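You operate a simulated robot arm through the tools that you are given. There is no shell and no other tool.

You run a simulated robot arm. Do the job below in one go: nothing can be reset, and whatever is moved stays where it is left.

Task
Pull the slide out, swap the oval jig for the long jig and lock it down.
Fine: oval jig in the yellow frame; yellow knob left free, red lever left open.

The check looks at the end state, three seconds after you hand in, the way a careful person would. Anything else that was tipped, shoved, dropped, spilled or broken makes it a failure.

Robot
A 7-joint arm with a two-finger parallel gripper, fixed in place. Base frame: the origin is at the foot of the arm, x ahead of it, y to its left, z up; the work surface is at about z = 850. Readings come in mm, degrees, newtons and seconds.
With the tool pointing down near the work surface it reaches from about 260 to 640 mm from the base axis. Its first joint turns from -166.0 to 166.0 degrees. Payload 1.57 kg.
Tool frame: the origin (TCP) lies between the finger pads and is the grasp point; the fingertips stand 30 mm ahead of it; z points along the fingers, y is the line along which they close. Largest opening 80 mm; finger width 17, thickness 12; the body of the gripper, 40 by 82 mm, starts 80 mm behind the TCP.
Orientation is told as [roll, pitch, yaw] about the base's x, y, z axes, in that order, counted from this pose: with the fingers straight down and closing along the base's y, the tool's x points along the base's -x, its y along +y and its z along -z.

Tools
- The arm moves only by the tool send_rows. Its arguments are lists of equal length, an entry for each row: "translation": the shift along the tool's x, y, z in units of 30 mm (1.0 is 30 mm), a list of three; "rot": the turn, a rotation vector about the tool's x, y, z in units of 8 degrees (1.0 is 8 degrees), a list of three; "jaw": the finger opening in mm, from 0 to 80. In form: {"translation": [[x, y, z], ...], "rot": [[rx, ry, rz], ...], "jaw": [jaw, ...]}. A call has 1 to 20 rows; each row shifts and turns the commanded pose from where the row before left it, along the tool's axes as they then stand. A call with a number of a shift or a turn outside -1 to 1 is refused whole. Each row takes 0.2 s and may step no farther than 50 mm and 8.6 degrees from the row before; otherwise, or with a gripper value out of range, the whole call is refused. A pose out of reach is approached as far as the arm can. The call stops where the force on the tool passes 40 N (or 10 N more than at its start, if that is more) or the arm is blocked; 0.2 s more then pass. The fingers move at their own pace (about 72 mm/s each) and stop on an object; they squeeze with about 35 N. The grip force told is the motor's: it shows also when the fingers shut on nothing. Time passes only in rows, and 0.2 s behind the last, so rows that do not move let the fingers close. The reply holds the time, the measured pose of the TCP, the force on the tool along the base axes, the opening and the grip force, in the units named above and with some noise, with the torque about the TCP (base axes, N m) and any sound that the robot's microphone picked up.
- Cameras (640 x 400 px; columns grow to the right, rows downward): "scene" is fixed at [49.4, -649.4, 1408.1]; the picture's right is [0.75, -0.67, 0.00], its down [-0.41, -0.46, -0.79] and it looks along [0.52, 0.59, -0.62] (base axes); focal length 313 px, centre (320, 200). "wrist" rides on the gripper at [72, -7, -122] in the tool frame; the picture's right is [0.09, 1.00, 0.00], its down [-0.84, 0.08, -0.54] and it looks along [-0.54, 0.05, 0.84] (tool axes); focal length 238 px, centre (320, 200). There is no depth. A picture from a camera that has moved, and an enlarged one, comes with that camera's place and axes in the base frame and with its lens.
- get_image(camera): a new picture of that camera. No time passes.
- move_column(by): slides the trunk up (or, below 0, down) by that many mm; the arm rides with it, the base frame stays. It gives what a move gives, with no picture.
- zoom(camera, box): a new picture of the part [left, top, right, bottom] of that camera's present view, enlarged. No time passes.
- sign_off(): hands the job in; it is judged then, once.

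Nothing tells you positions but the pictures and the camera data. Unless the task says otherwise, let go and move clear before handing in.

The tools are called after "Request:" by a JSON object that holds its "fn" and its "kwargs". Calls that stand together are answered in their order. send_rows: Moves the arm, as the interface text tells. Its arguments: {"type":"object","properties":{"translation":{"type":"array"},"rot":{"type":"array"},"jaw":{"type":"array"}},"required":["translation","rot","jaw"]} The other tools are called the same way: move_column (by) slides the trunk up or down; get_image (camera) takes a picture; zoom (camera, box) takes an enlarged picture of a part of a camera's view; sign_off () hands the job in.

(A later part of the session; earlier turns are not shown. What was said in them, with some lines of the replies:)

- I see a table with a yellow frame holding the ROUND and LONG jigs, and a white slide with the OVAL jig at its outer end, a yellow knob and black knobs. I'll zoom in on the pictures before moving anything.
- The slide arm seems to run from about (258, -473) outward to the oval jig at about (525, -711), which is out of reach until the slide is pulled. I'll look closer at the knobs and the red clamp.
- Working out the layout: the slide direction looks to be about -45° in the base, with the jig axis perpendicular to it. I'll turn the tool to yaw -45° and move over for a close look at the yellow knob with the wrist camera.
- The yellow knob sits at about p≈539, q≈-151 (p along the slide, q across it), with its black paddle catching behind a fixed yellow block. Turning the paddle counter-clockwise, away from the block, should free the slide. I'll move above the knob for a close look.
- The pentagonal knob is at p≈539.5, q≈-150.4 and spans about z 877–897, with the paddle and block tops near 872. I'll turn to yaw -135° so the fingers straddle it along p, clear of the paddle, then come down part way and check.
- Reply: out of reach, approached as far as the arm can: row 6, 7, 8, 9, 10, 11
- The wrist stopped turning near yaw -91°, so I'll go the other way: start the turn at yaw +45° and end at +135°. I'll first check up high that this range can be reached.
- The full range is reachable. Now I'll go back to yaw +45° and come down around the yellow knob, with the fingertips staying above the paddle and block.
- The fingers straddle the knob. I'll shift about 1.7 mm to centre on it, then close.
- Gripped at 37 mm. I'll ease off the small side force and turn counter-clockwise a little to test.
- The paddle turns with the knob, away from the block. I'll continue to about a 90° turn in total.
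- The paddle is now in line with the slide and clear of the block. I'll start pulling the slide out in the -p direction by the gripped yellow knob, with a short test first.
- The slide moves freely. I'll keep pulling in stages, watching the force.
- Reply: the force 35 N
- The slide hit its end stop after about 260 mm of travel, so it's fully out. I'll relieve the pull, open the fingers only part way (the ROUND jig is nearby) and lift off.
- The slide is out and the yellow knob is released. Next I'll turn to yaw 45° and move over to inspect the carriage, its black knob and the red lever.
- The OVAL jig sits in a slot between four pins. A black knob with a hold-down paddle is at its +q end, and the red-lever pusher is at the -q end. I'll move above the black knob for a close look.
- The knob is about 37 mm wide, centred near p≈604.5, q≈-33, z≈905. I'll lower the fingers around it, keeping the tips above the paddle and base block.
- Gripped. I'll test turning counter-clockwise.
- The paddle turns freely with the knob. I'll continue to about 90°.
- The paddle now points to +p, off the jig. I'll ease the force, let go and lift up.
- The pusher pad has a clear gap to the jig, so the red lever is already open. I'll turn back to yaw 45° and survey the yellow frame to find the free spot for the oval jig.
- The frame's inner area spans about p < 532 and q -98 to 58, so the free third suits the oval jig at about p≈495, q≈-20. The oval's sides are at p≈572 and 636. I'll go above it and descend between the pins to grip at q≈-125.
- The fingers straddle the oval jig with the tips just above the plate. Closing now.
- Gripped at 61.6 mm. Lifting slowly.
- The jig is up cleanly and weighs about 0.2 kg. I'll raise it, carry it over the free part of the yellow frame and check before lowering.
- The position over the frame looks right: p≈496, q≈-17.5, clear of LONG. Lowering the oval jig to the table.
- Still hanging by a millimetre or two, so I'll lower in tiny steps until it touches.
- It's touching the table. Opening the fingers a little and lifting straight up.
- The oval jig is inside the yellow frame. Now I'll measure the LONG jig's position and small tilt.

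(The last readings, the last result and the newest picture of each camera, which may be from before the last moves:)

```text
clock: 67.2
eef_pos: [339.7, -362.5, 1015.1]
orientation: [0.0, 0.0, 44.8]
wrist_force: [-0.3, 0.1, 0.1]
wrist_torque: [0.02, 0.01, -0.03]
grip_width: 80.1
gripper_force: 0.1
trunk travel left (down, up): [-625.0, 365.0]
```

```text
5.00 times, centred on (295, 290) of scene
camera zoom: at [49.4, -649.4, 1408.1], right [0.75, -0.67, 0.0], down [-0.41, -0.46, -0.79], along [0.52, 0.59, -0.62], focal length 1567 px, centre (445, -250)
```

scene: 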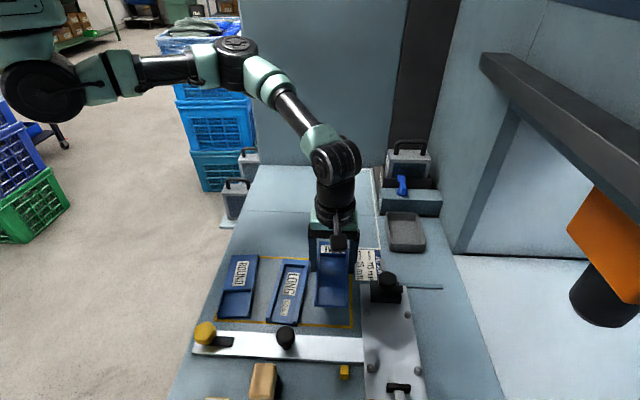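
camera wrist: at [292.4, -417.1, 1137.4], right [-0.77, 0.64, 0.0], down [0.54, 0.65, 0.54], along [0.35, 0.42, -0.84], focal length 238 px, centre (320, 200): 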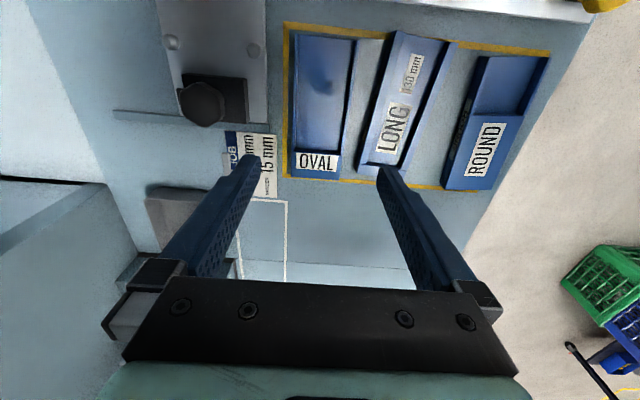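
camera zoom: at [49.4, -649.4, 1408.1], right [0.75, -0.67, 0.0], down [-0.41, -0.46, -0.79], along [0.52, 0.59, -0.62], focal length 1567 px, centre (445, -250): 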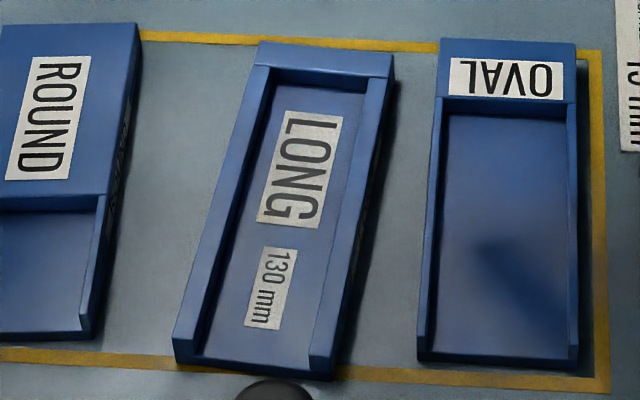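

LONG's centre comes out at about p≈408.5, q≈-29, tilted about 3.6°. I'll match that angle, move over it with the fingers at 74 mm and descend part way to check.

Request:
{"fn": "send_rows", "kwargs": {"translation": [[0.055, 0.583, 0], [0.055, 0.583, 0], [0.055, 0.583, 0], [0.055, 0.583, 0], [0.057, 0.581, 0], [0, 0, 0.8], [0, 0, 0.8], [0, 0, 0.8], [0, 0, 0]], "rot": [[0, 0, 0], [0, 0, 0], [0, 0, 0], [0, 0, 0], [0, 0, 0], [0, 0, 0.45], [0, 0, 0], [0, 0, 0], [0, 0, 0]], "jaw": [74, 74, 74, 74, 74, 74, 74, 74, 74]}}

Request:
{"fn": "get_image", "kwargs": {"camera": "wrist"}}

Request:
{"fn": "zoom", "kwargs": {"camera": "wrist", "box": [240, 10, 400, 210]}}

Request:
{"fn": "zoom", "kwargs": {"camera": "scene", "box": [200, 230, 400, 370]}}

```text
clock: 69.2
eef_pos: [272.8, -305.9, 940.9]
orientation: [0.0, 0.1, 41.3]
wrist_force: [-0.6, -0.4, 0.4]
wrist_torque: [0.01, -0.02, 0.02]
grip_width: 74.0
gripper_force: 0.0
trunk travel left (down, up): [-625.0, 365.0]
```

```text
taken
camera wrist: at [221.8, -358.1, 1064.2], right [-0.73, 0.69, 0.0], down [0.58, 0.61, 0.54], along [0.37, 0.39, -0.84], focal length 238 px, centre (320, 200)
```

wrist: 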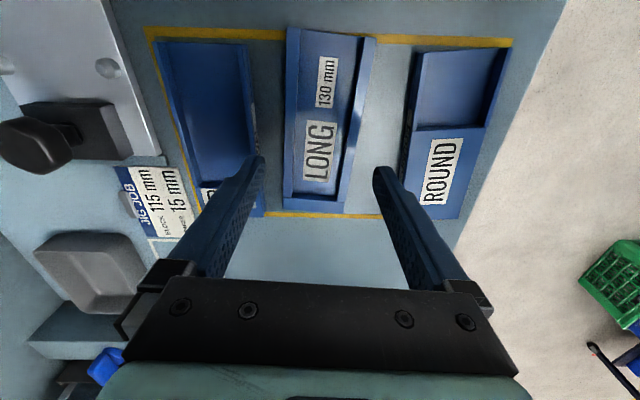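

```text
2.00 times, centred on (320, 110) of wrist
camera zoom: at [221.8, -358.1, 1064.2], right [-0.73, 0.69, 0.0], down [0.58, 0.61, 0.54], along [0.37, 0.39, -0.84], focal length 477 px, centre (320, 380)
```

zoom: 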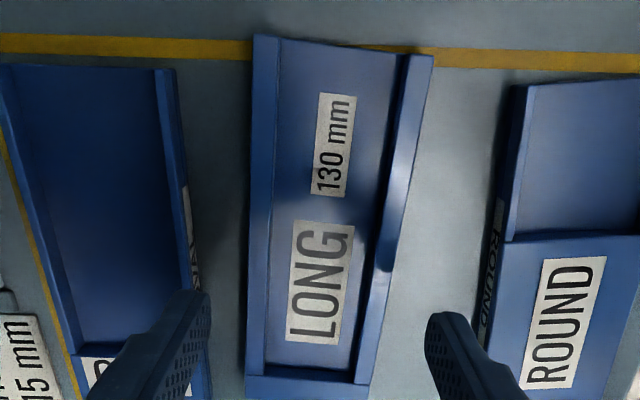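

```text
2.86 times, centred on (300, 300) of scene
camera zoom: at [49.4, -649.4, 1408.1], right [0.75, -0.67, 0.0], down [-0.41, -0.46, -0.79], along [0.52, 0.59, -0.62], focal length 895 px, centre (377, -86)
```

zoom: 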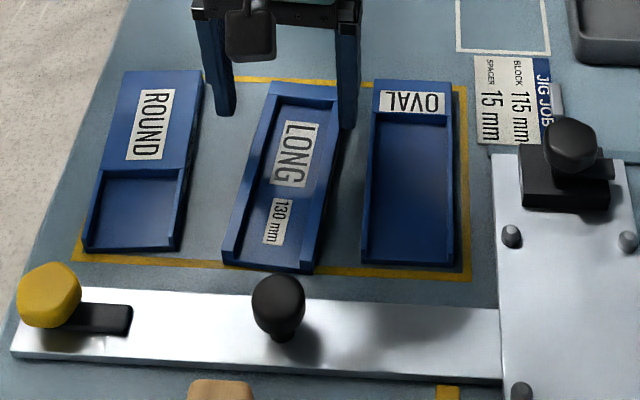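

A small correction is needed: about 1° more rotation, 2 mm towards -q and 1.3 mm towards +p. Then I'll descend to grip height.

Request:
{"fn": "send_rows", "kwargs": {"translation": [[0.067, -0.043, 0], [0, 0, 0.6], [0, 0, 0.6], [0, 0, 0.4], [0, 0, 0.2], [0, 0, 0.11], [0, 0, 0]], "rot": [[0, 0, 0.12], [0, 0, 0], [0, 0, 0], [0, 0, 0], [0, 0, 0], [0, 0, 0], [0, 0, 0]], "jaw": [74, 74, 74, 74, 74, 74, 74]}}

Request:
{"fn": "get_image", "kwargs": {"camera": "wrist"}}

Request:
{"fn": "zoom", "kwargs": {"camera": "scene", "box": [240, 230, 380, 350]}}

```text
clock: 70.8
eef_pos: [270.8, -308.7, 885.0]
orientation: [0.0, 0.1, 40.3]
wrist_force: [-0.4, -0.6, -0.2]
wrist_torque: [0.0, 0.0, 0.01]
grip_width: 74.1
gripper_force: 0.1
trunk travel left (down, up): [-625.0, 365.0]
```

```text
taken
camera wrist: at [219.8, -360.0, 1007.6], right [-0.71, 0.7, 0.0], down [0.59, 0.6, 0.54], along [0.38, 0.39, -0.84], focal length 238 px, centre (320, 200)
```

wrist: 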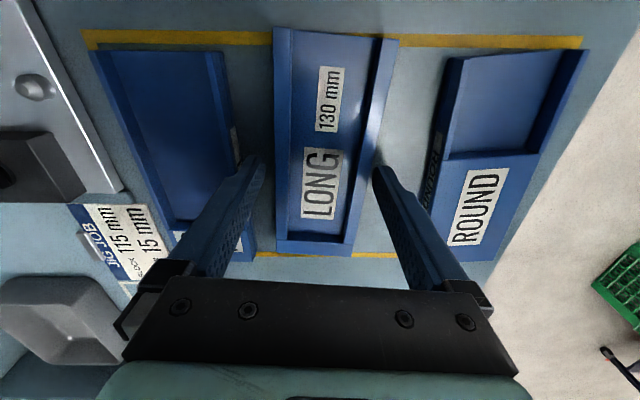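

```text
3.33 times, centred on (310, 290) of scene
camera zoom: at [49.4, -649.4, 1408.1], right [0.75, -0.67, 0.0], down [-0.41, -0.46, -0.79], along [0.52, 0.59, -0.62], focal length 1044 px, centre (353, -100)
```

zoom: 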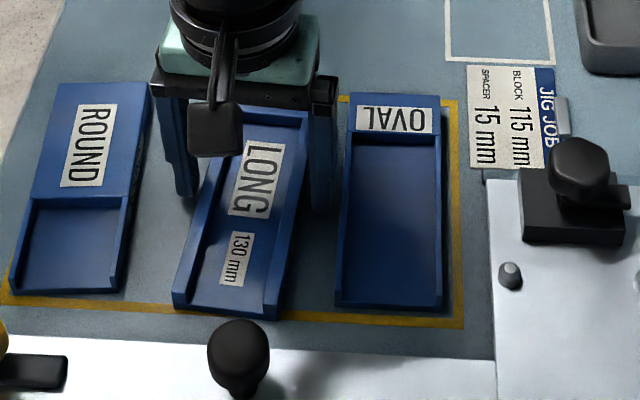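

The alignment now matches how the oval sat in the fingers. Closing on LONG.

Request:
{"fn": "send_rows", "kwargs": {"translation": [[0, 0, 0], [0, 0, 0], [0, 0, 0], [0, 0, 0]], "rot": [[0, 0, 0], [0, 0, 0], [0, 0, 0], [0, 0, 0]], "jaw": [66, 50, 50, 50]}}

Request:
{"fn": "get_image", "kwargs": {"camera": "wrist"}}

```text
clock: 71.8
eef_pos: [271.3, -309.1, 884.5]
orientation: [0.0, 0.0, 40.2]
wrist_force: [-1.1, 0.0, 0.5]
wrist_torque: [0.07, 0.06, 0.0]
grip_width: 61.6
gripper_force: 35.4
trunk travel left (down, up): [-625.0, 365.0]
```

```text
taken
camera wrist: at [219.8, -360.0, 1007.7], right [-0.71, 0.7, 0.0], down [0.59, 0.6, 0.54], along [0.38, 0.39, -0.84], focal length 238 px, centre (320, 200)
```

wrist: 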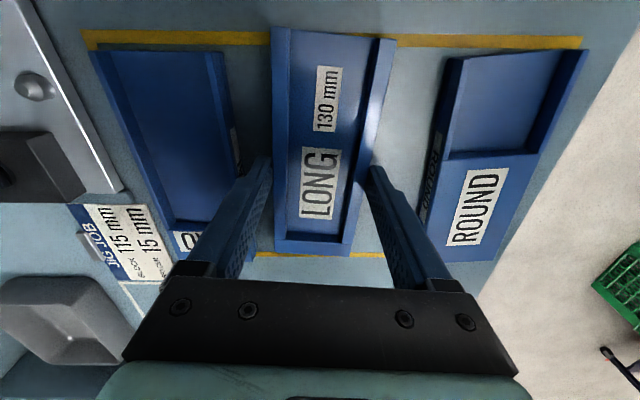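

Request:
{"fn": "zoom", "kwargs": {"camera": "wrist", "box": [255, 10, 415, 110]}}

Request:
{"fn": "zoom", "kwargs": {"camera": "wrist", "box": [255, 170, 415, 270]}}

```text
4.00 times, centred on (335, 60) of wrist
camera zoom: at [219.8, -360.0, 1007.7], right [-0.71, 0.7, 0.0], down [0.59, 0.6, 0.54], along [0.38, 0.39, -0.84], focal length 953 px, centre (260, 760)
```

zoom: 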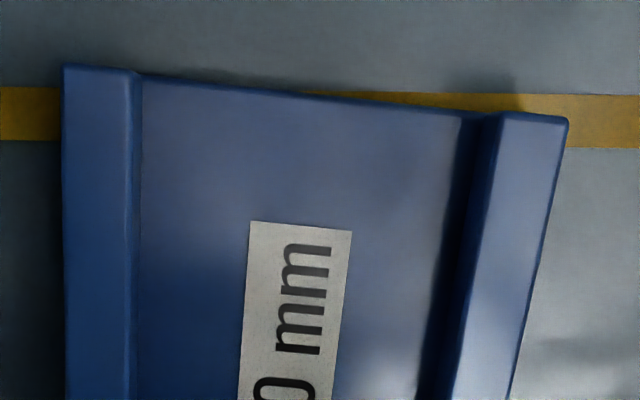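

```text
4.00 times, centred on (335, 220) of wrist
camera zoom: at [219.8, -360.0, 1007.7], right [-0.71, 0.7, 0.0], down [0.59, 0.6, 0.54], along [0.38, 0.39, -0.84], focal length 953 px, centre (260, 120)
```

zoom: 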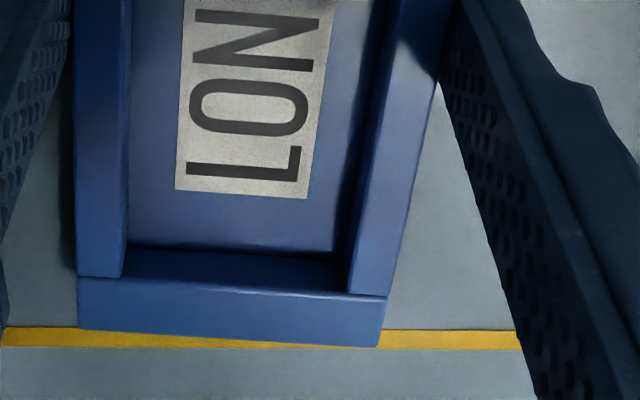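

LONG is gripped at 61.6 mm, within about 1 mm of how the oval sat in the hand. I'll lift it, square the yaw back up and carry it above the carriage seat.

Request:
{"fn": "send_rows", "kwargs": {"translation": [[0, 0, -0.3], [0, 0, -0.5], [0, 0, -0.9], [0, 0, -0.9], [0, 0, -0.9], [0, 0, 0]], "rot": [[0, 0, 0], [0, 0, 0], [0, 0, 0], [0, 0, 0], [0, 0, -0.57], [0, 0, 0]], "jaw": [50, 50, 50, 50, 50, 50]}}

Request:
{"fn": "get_image", "kwargs": {"camera": "wrist"}}

Request:
{"fn": "zoom", "kwargs": {"camera": "scene", "box": [200, 230, 460, 400]}}

```text
clock: 73.2
eef_pos: [271.8, -308.4, 991.6]
orientation: [0.1, -0.1, 44.9]
wrist_force: [0.5, 0.9, -1.8]
wrist_torque: [0.02, -0.04, -0.01]
grip_width: 61.6
gripper_force: 34.4
trunk travel left (down, up): [-625.0, 365.0]
```

```text
taken
camera wrist: at [223.8, -363.6, 1113.0], right [-0.77, 0.64, 0.0], down [0.54, 0.65, 0.54], along [0.35, 0.42, -0.84], focal length 238 px, centre (320, 200)
```

wrist: 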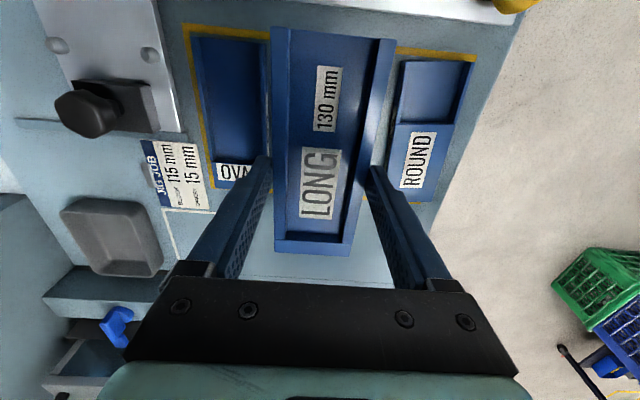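

```text
2.35 times, centred on (330, 315) of scene
camera zoom: at [49.4, -649.4, 1408.1], right [0.75, -0.67, 0.0], down [-0.41, -0.46, -0.79], along [0.52, 0.59, -0.62], focal length 737 px, centre (296, -71)
```

zoom: 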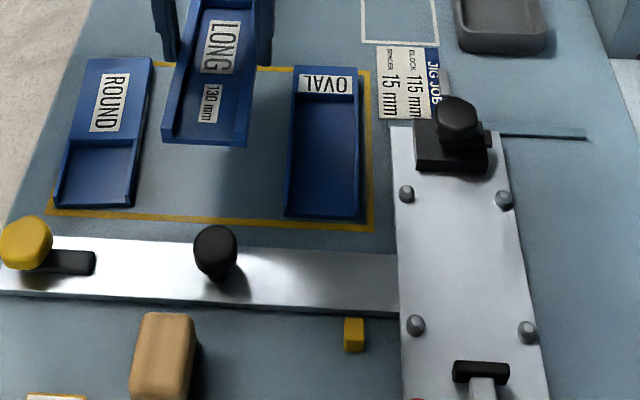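

Request:
{"fn": "send_rows", "kwargs": {"translation": [[0.334, -0.6527, 0], [0.334, -0.6527, 0], [0.334, -0.6527, 0], [0.334, -0.6527, 0], [0.334, -0.6527, 0], [0.334, -0.6527, 0], [0.334, -0.6527, 0], [0.334, -0.6527, 0], [0.334, -0.6527, 0], [0.334, -0.6527, 0], [0, 0, 0.7], [0, 0, 0.7], [0, 0, 0]], "rot": [[0, 0, 0], [0, 0, 0], [0, 0, 0], [0, 0, 0], [0, 0, 0], [0, 0, 0], [0, 0, 0], [0, 0, 0], [0, 0, 0], [0, 0, 0], [0, 0, 0], [0, 0, 0], [0, 0, 0]], "jaw": [50, 50, 50, 50, 50, 50, 50, 50, 50, 50, 50, 50, 50]}}

Request:
{"fn": "get_image", "kwargs": {"camera": "wrist"}}

Request:
{"fn": "zoom", "kwargs": {"camera": "scene", "box": [340, 260, 470, 400]}}

```text
clock: 76.0
eef_pos: [338.8, -518.4, 948.2]
orientation: [0.0, 0.1, 44.8]
wrist_force: [0.2, -0.2, -2.5]
wrist_torque: [-0.03, -0.01, 0.0]
grip_width: 61.7
gripper_force: 34.7
trunk travel left (down, up): [-625.0, 365.0]
```

```text
taken
camera wrist: at [291.5, -572.7, 1070.3], right [-0.77, 0.64, 0.0], down [0.54, 0.65, 0.54], along [0.35, 0.42, -0.84], focal length 238 px, centre (320, 200)
```

wrist: 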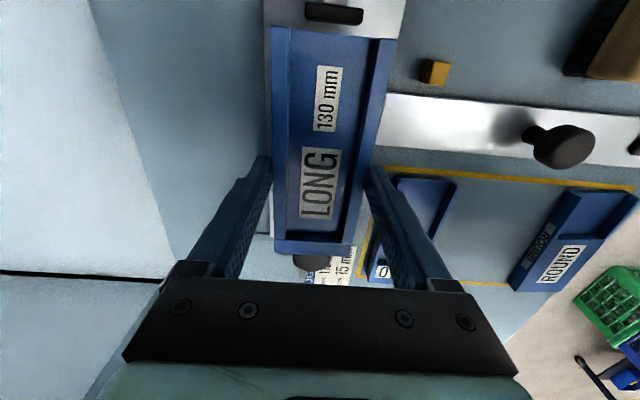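

```text
2.86 times, centred on (405, 330) of scene
camera zoom: at [49.4, -649.4, 1408.1], right [0.75, -0.67, 0.0], down [-0.41, -0.46, -0.79], along [0.52, 0.59, -0.62], focal length 895 px, centre (77, -171)
```

zoom: 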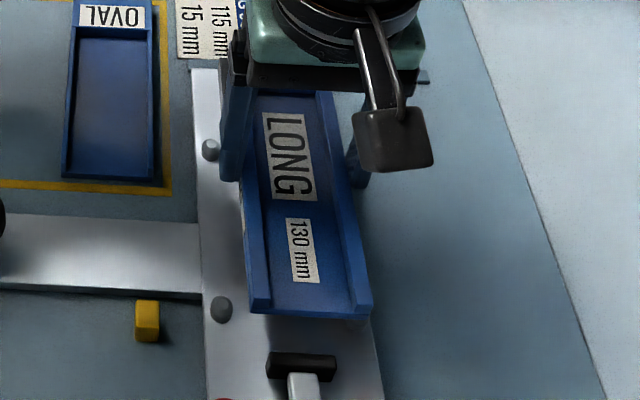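

Above the seat at p≈606, q≈-127. Lowering to just above the pins to check the alignment.

Request:
{"fn": "send_rows", "kwargs": {"translation": [[0, 0, 0.4], [0, 0, 0.4], [0, 0, 0.3], [0, 0, 0]], "rot": [[0, 0, 0], [0, 0, 0], [0, 0, 0], [0, 0, 0]], "jaw": [50, 50, 50, 50]}}

Request:
{"fn": "zoom", "kwargs": {"camera": "wrist", "box": [225, 0, 425, 130]}}

Request:
{"fn": "zoom", "kwargs": {"camera": "scene", "box": [350, 270, 450, 400]}}

Request:
{"fn": "get_image", "kwargs": {"camera": "wrist"}}

```text
clock: 77.0
eef_pos: [337.7, -516.7, 915.2]
orientation: [0.0, -0.1, 44.9]
wrist_force: [-0.2, 0.2, -2.7]
wrist_torque: [-0.03, 0.02, -0.03]
grip_width: 61.8
gripper_force: 35.2
trunk travel left (down, up): [-625.0, 365.0]
```

```text
3.08 times, centred on (325, 65) of wrist
camera zoom: at [291.0, -572.7, 1037.3], right [-0.77, 0.64, 0.0], down [0.54, 0.64, 0.54], along [0.35, 0.42, -0.84], focal length 733 px, centre (305, 615)
```

zoom: 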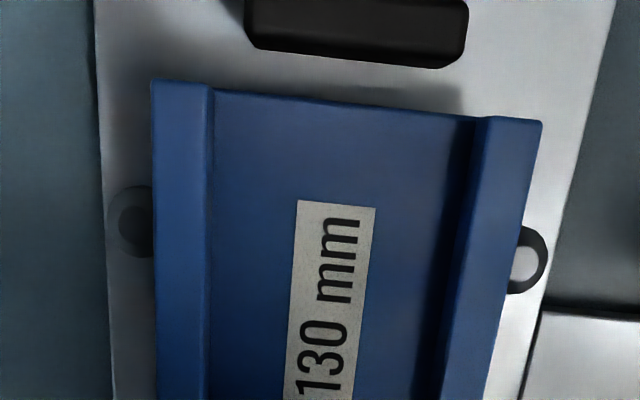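

```text
3.08 times, centred on (400, 335) of scene
camera zoom: at [49.4, -649.4, 1408.1], right [0.75, -0.67, 0.0], down [-0.41, -0.46, -0.79], along [0.52, 0.59, -0.62], focal length 964 px, centre (74, -215)
```

zoom: 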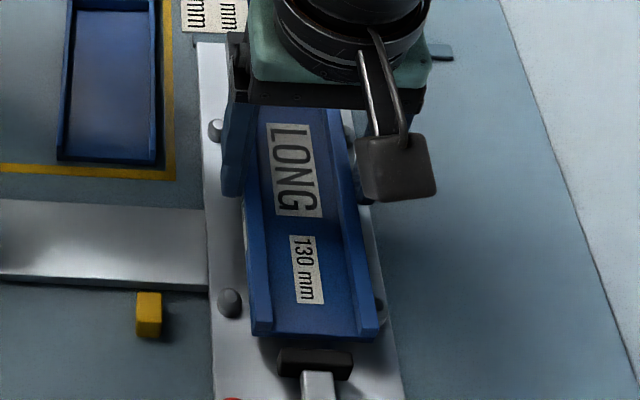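

```text
taken
camera wrist: at [291.0, -572.7, 1037.3], right [-0.77, 0.64, 0.0], down [0.54, 0.64, 0.54], along [0.35, 0.42, -0.84], focal length 238 px, centre (320, 200)
```

wrist: 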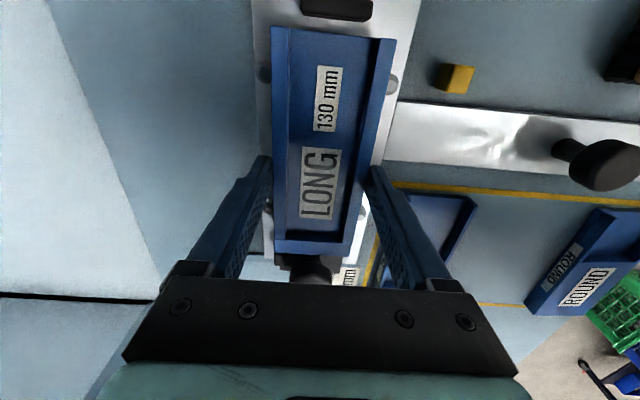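

The jig is centred between the pins to within about 0.3 mm. Lowering gently into the seat.

Request:
{"fn": "send_rows", "kwargs": {"translation": [[0, 0, 0.15], [0, 0, 0.15], [0, 0, 0.1], [0, 0, 0]], "rot": [[0, 0, 0], [0, 0, 0], [0, 0, 0], [0, 0, 0]], "jaw": [50, 50, 50, 50]}}

Request:
{"fn": "zoom", "kwargs": {"camera": "wrist", "box": [225, 0, 425, 130]}}

Request:
{"fn": "zoom", "kwargs": {"camera": "scene", "box": [350, 270, 450, 400]}}

```text
clock: 78.0
eef_pos: [338.4, -518.3, 902.6]
orientation: [0.0, 0.0, 45.0]
wrist_force: [0.6, 0.0, -2.4]
wrist_torque: [-0.01, -0.01, -0.02]
grip_width: 61.8
gripper_force: 35.3
trunk travel left (down, up): [-625.0, 365.0]
```

```text
3.08 times, centred on (325, 65) of wrist
camera zoom: at [291.2, -572.8, 1025.2], right [-0.77, 0.64, 0.0], down [0.54, 0.65, 0.54], along [0.35, 0.42, -0.84], focal length 733 px, centre (305, 615)
```

zoom: 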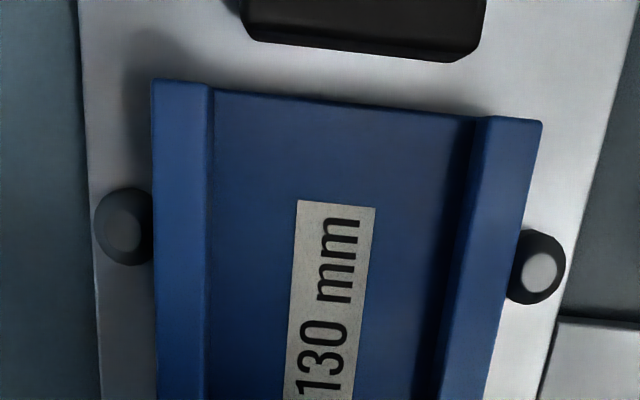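

```text
3.08 times, centred on (400, 335) of scene
camera zoom: at [49.4, -649.4, 1408.1], right [0.75, -0.67, 0.0], down [-0.41, -0.46, -0.79], along [0.52, 0.59, -0.62], focal length 964 px, centre (74, -215)
```

zoom: 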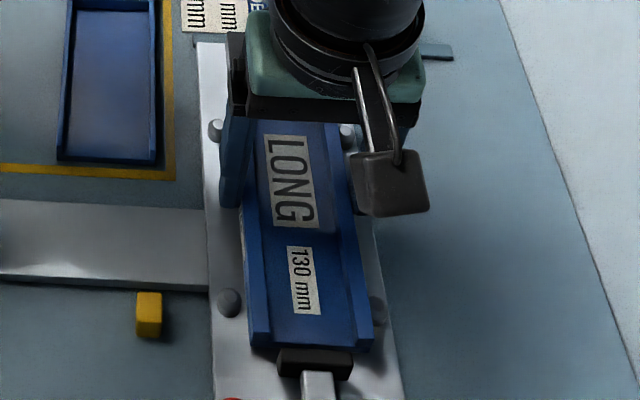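

No contact force, and the jig is entering between the pins. I'll continue down in small steps.

Request:
{"fn": "send_rows", "kwargs": {"translation": [[0, 0, 0.08], [0, 0, 0.06], [0, 0, 0.04], [0, 0, 0]], "rot": [[0, 0, 0], [0, 0, 0], [0, 0, 0], [0, 0, 0]], "jaw": [50, 50, 50, 50]}}

```text
clock: 79.0
eef_pos: [338.2, -518.1, 896.8]
orientation: [0.1, 0.0, 44.9]
wrist_force: [0.2, 0.1, -3.2]
wrist_torque: [0.01, 0.02, 0.03]
grip_width: 61.8
gripper_force: 35.1
trunk travel left (down, up): [-625.0, 365.0]
```

Request:
{"fn": "send_rows", "kwargs": {"translation": [[0, 0, 0.04], [0, 0, 0.03], [0, 0, 0]], "rot": [[0, 0, 0], [0, 0, 0], [0, 0, 0]], "jaw": [50, 50, 50]}}

Request:
{"fn": "zoom", "kwargs": {"camera": "wrist", "box": [225, 0, 425, 130]}}

Request:
{"fn": "zoom", "kwargs": {"camera": "scene", "box": [350, 270, 450, 400]}}

```text
clock: 79.8
eef_pos: [339.9, -518.1, 895.8]
orientation: [-0.1, -0.1, 44.9]
wrist_force: [-0.6, -1.0, 3.8]
wrist_torque: [0.24, 0.03, 0.0]
grip_width: 61.6
gripper_force: 35.1
trunk travel left (down, up): [-625.0, 365.0]
```

```text
3.08 times, centred on (325, 65) of wrist
camera zoom: at [291.4, -573.0, 1018.7], right [-0.77, 0.64, 0.0], down [0.54, 0.65, 0.54], along [0.35, 0.42, -0.84], focal length 733 px, centre (305, 615)
```

zoom: 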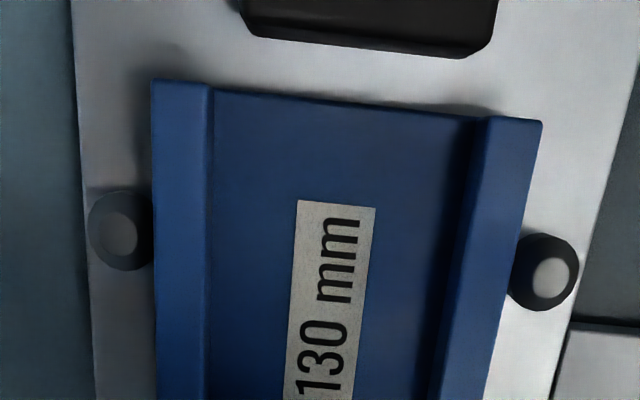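

```text
3.08 times, centred on (400, 335) of scene
camera zoom: at [49.4, -649.4, 1408.1], right [0.75, -0.67, 0.0], down [-0.41, -0.46, -0.79], along [0.52, 0.59, -0.62], focal length 964 px, centre (74, -215)
```

zoom: 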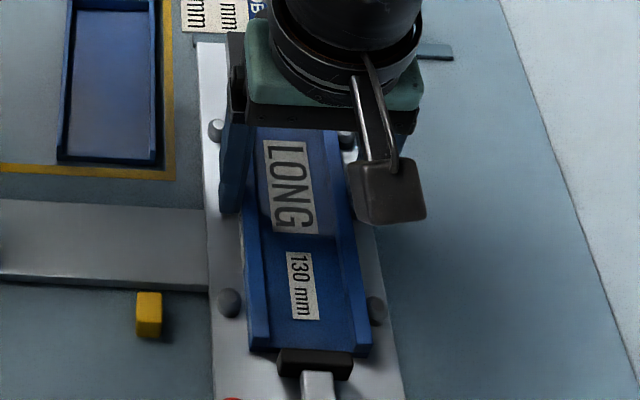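

LONG is resting on the plate between the pins. I'll release it and lift clear.

Request:
{"fn": "send_rows", "kwargs": {"translation": [[0, 0, -0.03], [0, 0, 0], [0, 0, 0], [0, 0, -0.3], [0, 0, -0.6], [0, 0, -0.9], [0, 0, -0.9], [0, 0, -0.9], [0, 0, 0]], "rot": [[0, 0, 0], [0, 0, 0], [0, 0, 0], [0, 0, 0], [0, 0, 0], [0, 0, 0], [0, 0, 0], [0, 0, 0], [0, 0, 0]], "jaw": [50, 78, 78, 78, 78, 78, 78, 78, 78]}}

Request:
{"fn": "get_image", "kwargs": {"camera": "wrist"}}

Request:
{"fn": "zoom", "kwargs": {"camera": "scene", "box": [340, 260, 470, 400]}}

Request:
{"fn": "zoom", "kwargs": {"camera": "wrist", "box": [240, 40, 400, 240]}}

```text
clock: 81.8
eef_pos: [338.2, -518.1, 1004.6]
orientation: [0.0, 0.1, 44.9]
wrist_force: [0.3, -1.1, -0.1]
wrist_torque: [-0.01, 0.03, -0.01]
grip_width: 77.8
gripper_force: 0.0
trunk travel left (down, up): [-625.0, 365.0]
```

```text
taken
camera wrist: at [290.7, -573.0, 1127.0], right [-0.77, 0.64, 0.0], down [0.54, 0.65, 0.54], along [0.35, 0.42, -0.84], focal length 238 px, centre (320, 200)
```

wrist: 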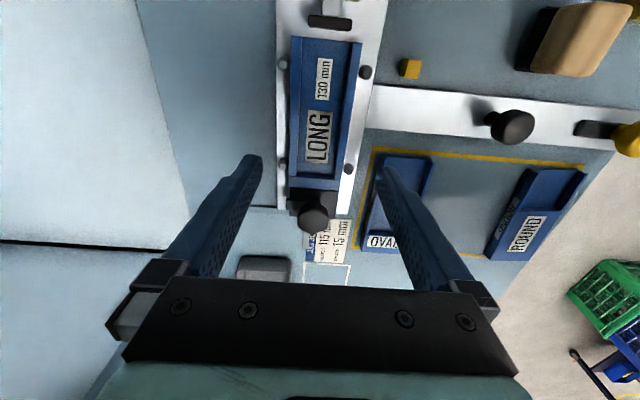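

```text
2.86 times, centred on (405, 330) of scene
camera zoom: at [49.4, -649.4, 1408.1], right [0.75, -0.67, 0.0], down [-0.41, -0.46, -0.79], along [0.52, 0.59, -0.62], focal length 895 px, centre (77, -171)
```

zoom: 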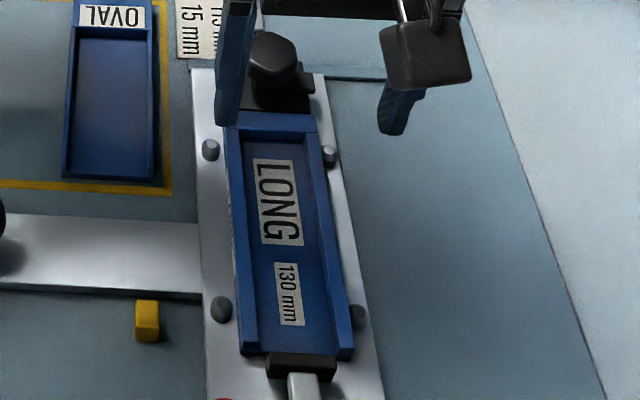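

```text
2.00 times, centred on (320, 140) of wrist
camera zoom: at [290.7, -573.0, 1127.0], right [-0.77, 0.64, 0.0], down [0.54, 0.65, 0.54], along [0.35, 0.42, -0.84], focal length 477 px, centre (320, 320)
```

zoom: 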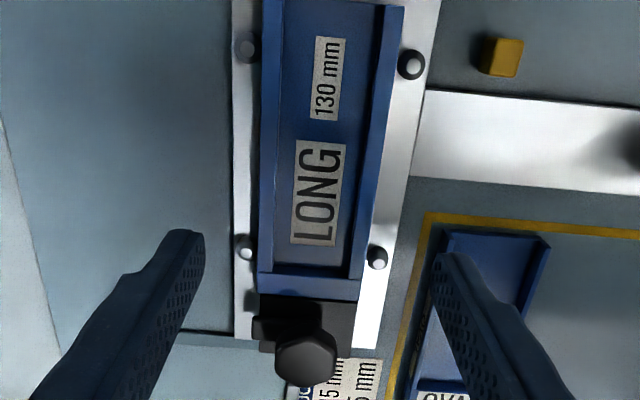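

LONG sits in its seat. Next I'll turn to yaw 135° and go back over the black knob to swing its paddle onto the jig.

Request:
{"fn": "send_rows", "kwargs": {"translation": [[0, 0, 0], [0, 0, 0], [0, 0, 0], [0, 0, 0], [0, 0, 0], [0, 0, 0], [0, 0, 0], [0, 0, 0], [0, 0, 0], [0, 0, 0], [0, 0, 0], [0, 0, 0], [0, -0.783, 0], [0, -0.783, 0], [0, -0.783, 0], [0, -0.783, 0], [0, 0, 0]], "rot": [[0, 0, -1], [0, 0, -1], [0, 0, -1], [0, 0, -1], [0, 0, -1], [0, 0, -1], [0, 0, -1], [0, 0, -1], [0, 0, -1], [0, 0, -1], [0, 0, -1], [0, 0, -0.26], [0, 0, 0], [0, 0, 0], [0, 0, 0], [0, 0, 0], [0, 0, 0]], "jaw": [78, 78, 78, 78, 78, 78, 78, 78, 78, 78, 78, 78, 78, 78, 78, 78, 78]}}

Request:
{"fn": "get_image", "kwargs": {"camera": "wrist"}}

Request:
{"fn": "zoom", "kwargs": {"camera": "wrist", "box": [260, 70, 440, 200]}}

```text
clock: 85.4
eef_pos: [404.5, -452.1, 1004.2]
orientation: [0.1, -0.1, 135.0]
wrist_force: [-0.3, -0.2, 0.7]
wrist_torque: [0.01, 0.04, 0.0]
grip_width: 77.9
gripper_force: 0.0
trunk travel left (down, up): [-625.0, 365.0]
```

```text
taken
camera wrist: at [459.4, -497.7, 1126.8], right [-0.64, -0.77, 0.0], down [-0.65, 0.54, 0.54], along [-0.42, 0.35, -0.84], focal length 238 px, centre (320, 200)
```

wrist: 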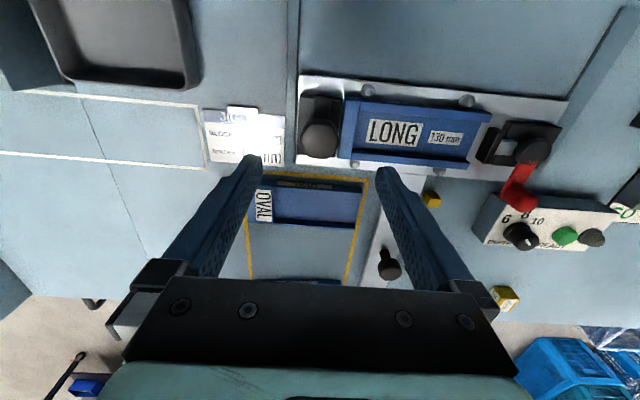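

```text
3.08 times, centred on (350, 135) of wrist
camera zoom: at [459.4, -497.7, 1126.8], right [-0.64, -0.77, 0.0], down [-0.65, 0.54, 0.54], along [-0.42, 0.35, -0.84], focal length 733 px, centre (228, 400)
```

zoom: 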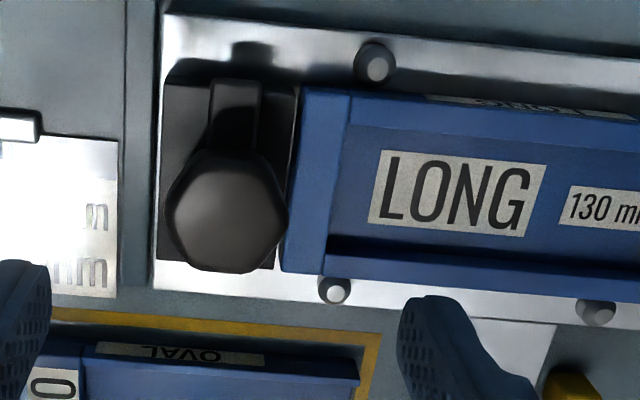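

The knob is at p≈604.5–605.5, q≈-33, right under the tool. Lowering to grip height.

Request:
{"fn": "send_rows", "kwargs": {"translation": [[0, -0.01, 0.7], [0, 0, 0.7], [0, 0, 0.6], [0, 0, 0.4], [0, 0, 0.23], [0, 0, 0]], "rot": [[0, 0, 0], [0, 0, 0], [0, 0, 0], [0, 0, 0], [0, 0, 0], [0, 0, 0]], "jaw": [70, 70, 70, 70, 70, 70]}}

Request:
{"fn": "zoom", "kwargs": {"camera": "wrist", "box": [250, 90, 390, 220]}}

Request:
{"fn": "zoom", "kwargs": {"camera": "scene", "box": [340, 250, 440, 350]}}

```text
clock: 86.8
eef_pos: [405.3, -451.2, 925.7]
orientation: [0.0, 0.0, 135.0]
wrist_force: [-0.4, 0.3, -0.2]
wrist_torque: [0.01, 0.01, -0.01]
grip_width: 70.0
gripper_force: 0.1
trunk travel left (down, up): [-625.0, 365.0]
```

```text
3.08 times, centred on (320, 155) of wrist
camera zoom: at [459.6, -496.7, 1047.6], right [-0.64, -0.77, 0.0], down [-0.65, 0.54, 0.54], along [-0.42, 0.35, -0.84], focal length 733 px, centre (320, 338)
```

zoom: 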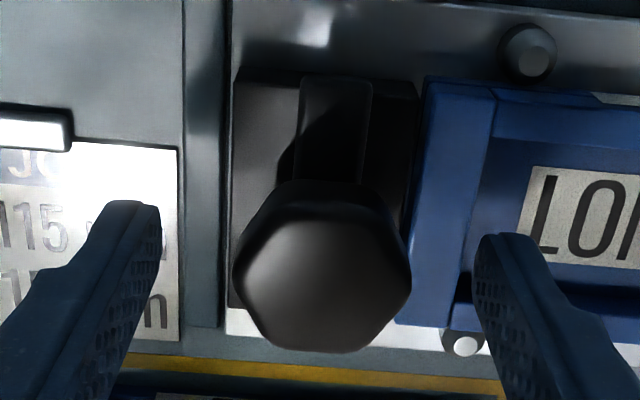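

```text
4.00 times, centred on (390, 300) of scene
camera zoom: at [49.4, -649.4, 1408.1], right [0.75, -0.67, 0.0], down [-0.41, -0.46, -0.79], along [0.52, 0.59, -0.62], focal length 1253 px, centre (40, -200)
```

zoom: 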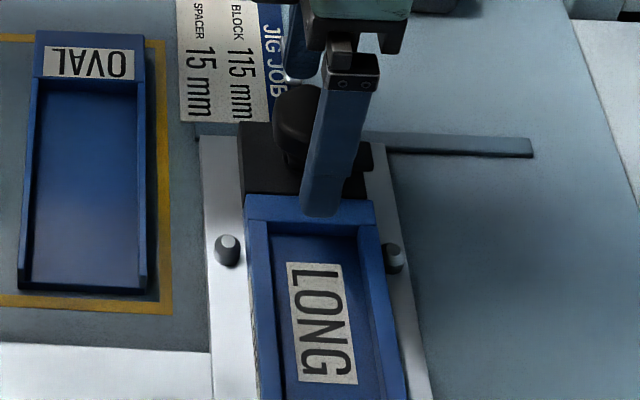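

Closing on the knob.

Request:
{"fn": "send_rows", "kwargs": {"translation": [[0, 0, 0], [0, 0, 0], [0, 0, 0], [0, 0, 0]], "rot": [[0, 0, 0], [0, 0, 0], [0, 0, 0], [0, 0, 0]], "jaw": [50, 20, 20, 20]}}

Request:
{"fn": "zoom", "kwargs": {"camera": "wrist", "box": [250, 90, 390, 220]}}

```text
clock: 87.8
eef_pos: [404.9, -452.1, 925.4]
orientation: [0.0, 0.1, 135.1]
wrist_force: [-1.0, -1.1, -1.6]
wrist_torque: [-0.13, -0.03, 0.03]
grip_width: 37.5
gripper_force: 43.3
trunk travel left (down, up): [-625.0, 365.0]
```

```text
3.08 times, centred on (320, 155) of wrist
camera zoom: at [459.3, -497.1, 1047.7], right [-0.64, -0.77, 0.0], down [-0.65, 0.54, 0.54], along [-0.42, 0.35, -0.84], focal length 733 px, centre (320, 338)
```

zoom: 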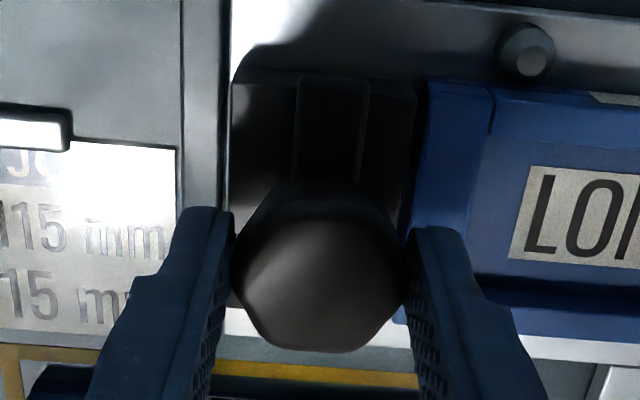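

Gripped with almost no side force. Turning clockwise to bring the paddle over the LONG jig.

Request:
{"fn": "send_rows", "kwargs": {"translation": [[0, 0, 0], [0, 0, 0], [0, 0, 0], [0, 0, 0], [0, 0, 0], [0, 0, 0], [0, 0, 0], [0, 0, 0], [0, 0, 0]], "rot": [[0, 0, 0.9], [0, 0, 0.9], [0, 0, 0.9], [0, 0, 0.9], [0, 0, 0.9], [0, 0, 0.9], [0, 0, 0.9], [0, 0, 0.9], [0, 0, 0]], "jaw": [20, 20, 20, 20, 20, 20, 20, 20, 20]}}

Request:
{"fn": "zoom", "kwargs": {"camera": "wrist", "box": [250, 70, 390, 220]}}

```text
clock: 89.8
eef_pos: [404.5, -451.2, 925.0]
orientation: [0.0, 0.0, 77.2]
wrist_force: [-6.0, -2.9, -2.5]
wrist_torque: [-0.03, 0.18, -0.01]
grip_width: 37.3
gripper_force: 43.8
trunk travel left (down, up): [-625.0, 365.0]
```

```text
2.67 times, centred on (320, 145) of wrist
camera zoom: at [394.4, -522.9, 1047.7], right [-0.99, 0.13, 0.0], down [0.11, 0.83, 0.54], along [0.07, 0.54, -0.84], focal length 636 px, centre (320, 347)
```

zoom: 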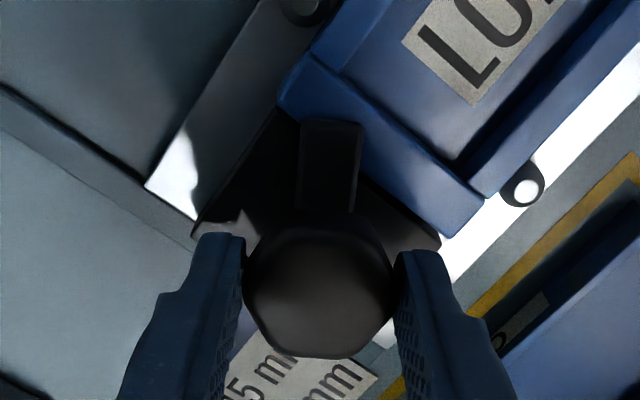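

The paddle is passing over the end wall of LONG. I'll turn the remaining 32°.

Request:
{"fn": "send_rows", "kwargs": {"translation": [[0, 0, 0], [0, 0, 0], [0, 0, 0], [0, 0, 0], [0, 0, 0], [0, 0, 0]], "rot": [[0, 0, 0.8], [0, 0, 0.8], [0, 0, 0.8], [0, 0, 0.8], [0, 0, 0.83], [0, 0, 0]], "jaw": [20, 20, 20, 20, 20, 20]}}

Request:
{"fn": "zoom", "kwargs": {"camera": "wrist", "box": [250, 70, 390, 220]}}

Request:
{"fn": "zoom", "kwargs": {"camera": "scene", "box": [340, 250, 440, 350]}}

```text
clock: 91.2
eef_pos: [405.5, -451.3, 925.0]
orientation: [0.1, -0.2, 45.0]
wrist_force: [-8.6, -2.3, -5.3]
wrist_torque: [-0.05, 0.15, 0.3]
grip_width: 37.3
gripper_force: 43.8
trunk travel left (down, up): [-625.0, 365.0]
```

```text
2.67 times, centred on (320, 145) of wrist
camera zoom: at [357.8, -507.1, 1047.7], right [-0.77, 0.64, 0.0], down [0.54, 0.65, 0.54], along [0.35, 0.42, -0.84], focal length 636 px, centre (320, 347)
```

zoom: 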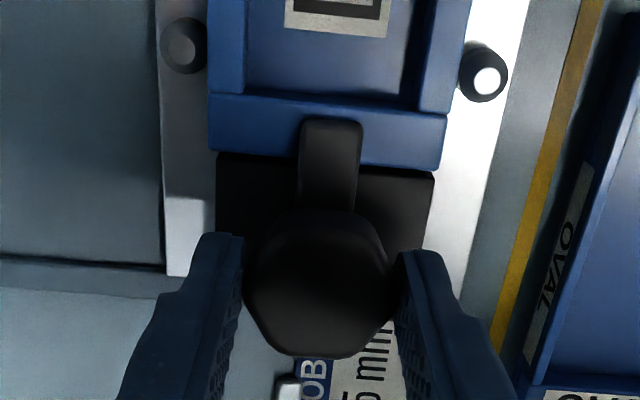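

```text
4.00 times, centred on (390, 300) of scene
camera zoom: at [49.4, -649.4, 1408.1], right [0.75, -0.67, 0.0], down [-0.41, -0.46, -0.79], along [0.52, 0.59, -0.62], focal length 1253 px, centre (40, -200)
```

zoom: 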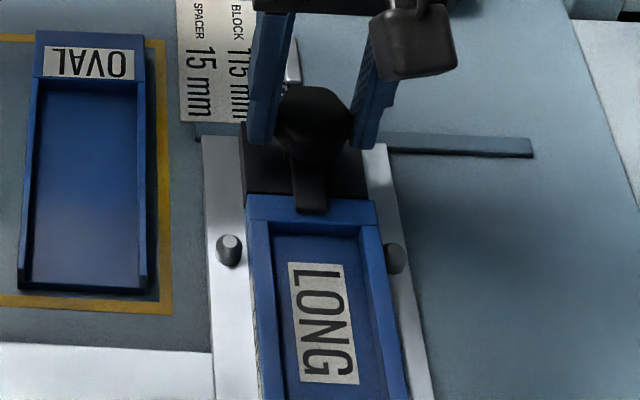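

The paddle is over the end wall and the torque has started to rise. I'll turn a couple of degrees more to check that it's against its stop.

Request:
{"fn": "send_rows", "kwargs": {"translation": [[0, 0, 0], [0, 0, 0]], "rot": [[0, 0, 0.3], [0, 0, 0]], "jaw": [20, 20]}}

Request:
{"fn": "zoom", "kwargs": {"camera": "wrist", "box": [250, 70, 390, 220]}}

```text
clock: 91.8
eef_pos: [405.9, -451.2, 924.7]
orientation: [0.0, -0.2, 42.8]
wrist_force: [-6.1, -1.5, -4.7]
wrist_torque: [-0.05, 0.41, 0.6]
grip_width: 37.5
gripper_force: 43.1
trunk travel left (down, up): [-625.0, 365.0]
```

```text
2.67 times, centred on (320, 145) of wrist
camera zoom: at [356.0, -504.8, 1047.7], right [-0.74, 0.67, 0.0], down [0.56, 0.62, 0.54], along [0.36, 0.4, -0.84], focal length 636 px, centre (320, 347)
```

zoom: 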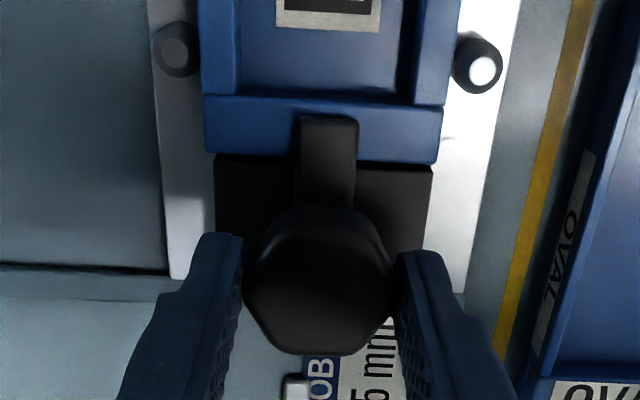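

The torque doubled and the paddle didn't move, so it's firmly at its locked stop. I'll relax the twist, let go and lift clear.

Request:
{"fn": "send_rows", "kwargs": {"translation": [[0, 0, 0], [0, 0, 0], [0, 0, 0], [0, 0, 0], [0, 0, -0.4], [0, 0, -0.7], [0, 0, -0.8], [0, 0, -0.9], [0, 0, -0.9], [0, 0, 0]], "rot": [[0, 0, -0.4], [0, 0, 0], [0, 0, 0], [0, 0, 0], [0, 0, 0], [0, 0, 0], [0, 0, 0], [0, 0, 0], [0, 0, 0], [0, 0, 0]], "jaw": [20, 20, 70, 70, 70, 70, 70, 70, 70, 70]}}

Request:
{"fn": "get_image", "kwargs": {"camera": "wrist"}}

Request:
{"fn": "zoom", "kwargs": {"camera": "wrist", "box": [250, 40, 400, 190]}}

Request:
{"fn": "zoom", "kwargs": {"camera": "scene", "box": [340, 250, 460, 400]}}

```text
clock: 94.0
eef_pos: [403.9, -451.7, 1036.7]
orientation: [-0.1, 0.0, 46.0]
wrist_force: [-0.9, 0.3, -0.3]
wrist_torque: [-0.01, 0.0, 0.04]
grip_width: 69.9
gripper_force: 0.1
trunk travel left (down, up): [-625.0, 365.0]
```

```text
taken
camera wrist: at [358.2, -506.7, 1159.2], right [-0.78, 0.63, 0.0], down [0.53, 0.65, 0.54], along [0.34, 0.42, -0.84], focal length 238 px, centre (320, 200)
```

wrist: 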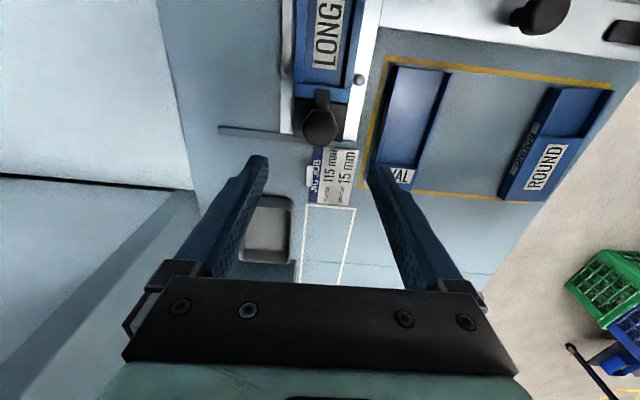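

```text
2.67 times, centred on (325, 115) of wrist
camera zoom: at [358.2, -506.7, 1159.2], right [-0.78, 0.63, 0.0], down [0.53, 0.65, 0.54], along [0.34, 0.42, -0.84], focal length 636 px, centre (307, 427)
```

zoom: 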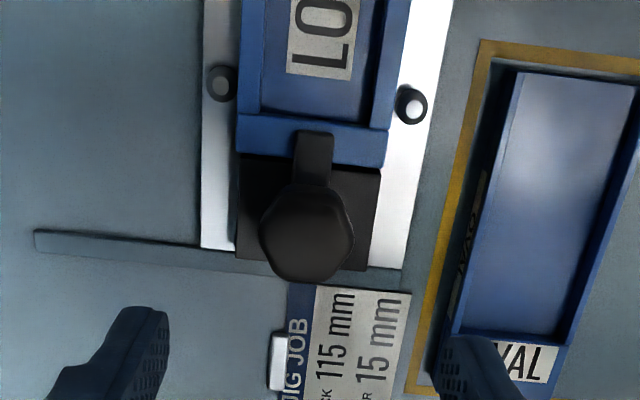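

```text
2.67 times, centred on (400, 325) of scene
camera zoom: at [49.4, -649.4, 1408.1], right [0.75, -0.67, 0.0], down [-0.41, -0.46, -0.79], along [0.52, 0.59, -0.62], focal length 836 px, centre (107, -133)
```

zoom: 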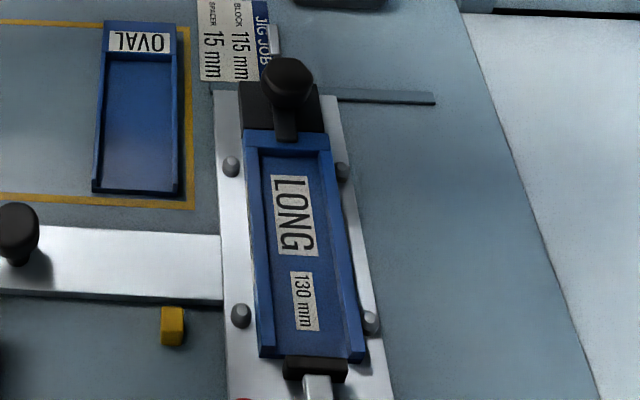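

LONG sits exactly where OVAL was, with the paddle locked over its end wall. I'll move the arm clear and take final check pictures.

Request:
{"fn": "send_rows", "kwargs": {"translation": [[0, 0, -0.9], [0, 0, -0.9], [-0.667, 0.645, -0.3], [-0.667, 0.645, -0.3], [-0.667, 0.645, -0.3], [-0.667, 0.645, -0.3], [-0.667, 0.645, -0.3], [-0.667, 0.645, -0.3], [0, 0, 0]], "rot": [[0, 0, 0], [0, 0, 0], [0, 0, 0], [0, 0, 0], [0, 0, 0], [0, 0, 0], [0, 0, 0], [0, 0, 0], [0, 0, 0]], "jaw": [80, 80, 80, 80, 80, 80, 80, 80, 80]}}

Request:
{"fn": "get_image", "kwargs": {"camera": "scene"}}

Request:
{"fn": "zoom", "kwargs": {"camera": "scene", "box": [180, 240, 440, 400]}}

Request:
{"fn": "get_image", "kwargs": {"camera": "wrist"}}

```text
clock: 96.0
eef_pos: [405.0, -283.3, 1142.8]
orientation: [0.0, 0.0, 45.9]
wrist_force: [0.2, 0.5, 0.3]
wrist_torque: [0.0, 0.0, -0.01]
grip_width: 79.8
gripper_force: 0.1
trunk travel left (down, up): [-625.0, 365.0]
```

```text
taken
```

scene: 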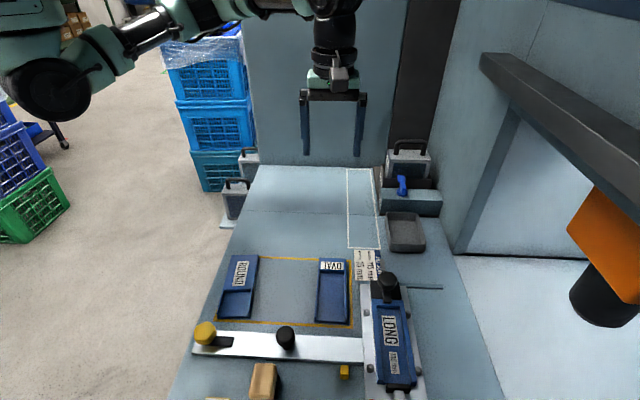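

```text
2.46 times, centred on (310, 320) of scene
camera zoom: at [49.4, -649.4, 1408.1], right [0.75, -0.67, 0.0], down [-0.41, -0.46, -0.79], along [0.52, 0.59, -0.62], focal length 771 px, centre (345, -95)
```

zoom: 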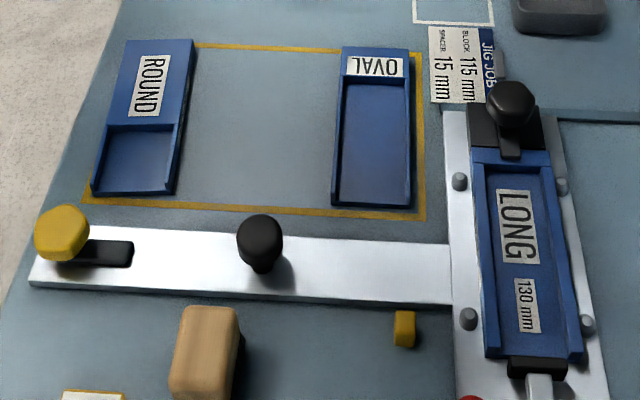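

```text
taken
camera wrist: at [359.0, -339.5, 1267.0], right [-0.78, 0.63, 0.0], down [0.53, 0.65, 0.54], along [0.34, 0.42, -0.84], focal length 238 px, centre (320, 200)
```

wrist: 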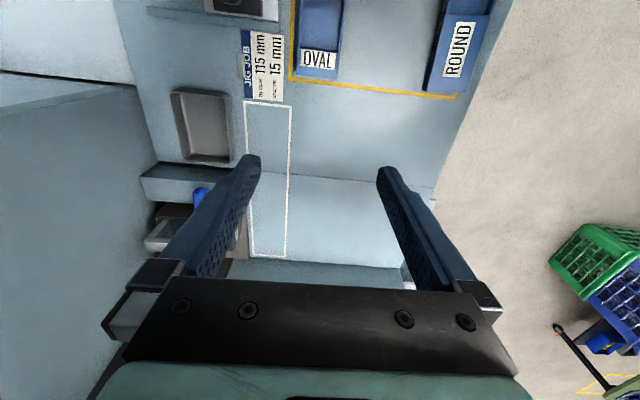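

The pictures show the slide pulled out, LONG seated between the pins with the black paddle locked over its end, and OVAL inside the yellow frame. The yellow knob is free, the red lever is open, nothing else has been disturbed, and the arm is clear, so I'm handing in.

Request:
{"fn": "sign_off", "kwargs": {}}

```text
The job is handed in.
```

The slide is out, the long jig is in place of the oval one and locked down, and I've handed the job in.

- **Slide:** I turned the yellow knob to free it and pulled it about 260 mm to its end stop. It is still out.
- **Long jig:** it sits between the four pins where the oval jig was. The black knob's paddle is turned onto its end wall, hard against its stop.
- **Oval jig:** it lies fully inside the yellow frame, next to the round jig.
- **Left as allowed:** the yellow knob is free, and the red lever is open as I found it.

The last pictures show nothing else on the table moved or tipped. The arm is clear, near where it started.
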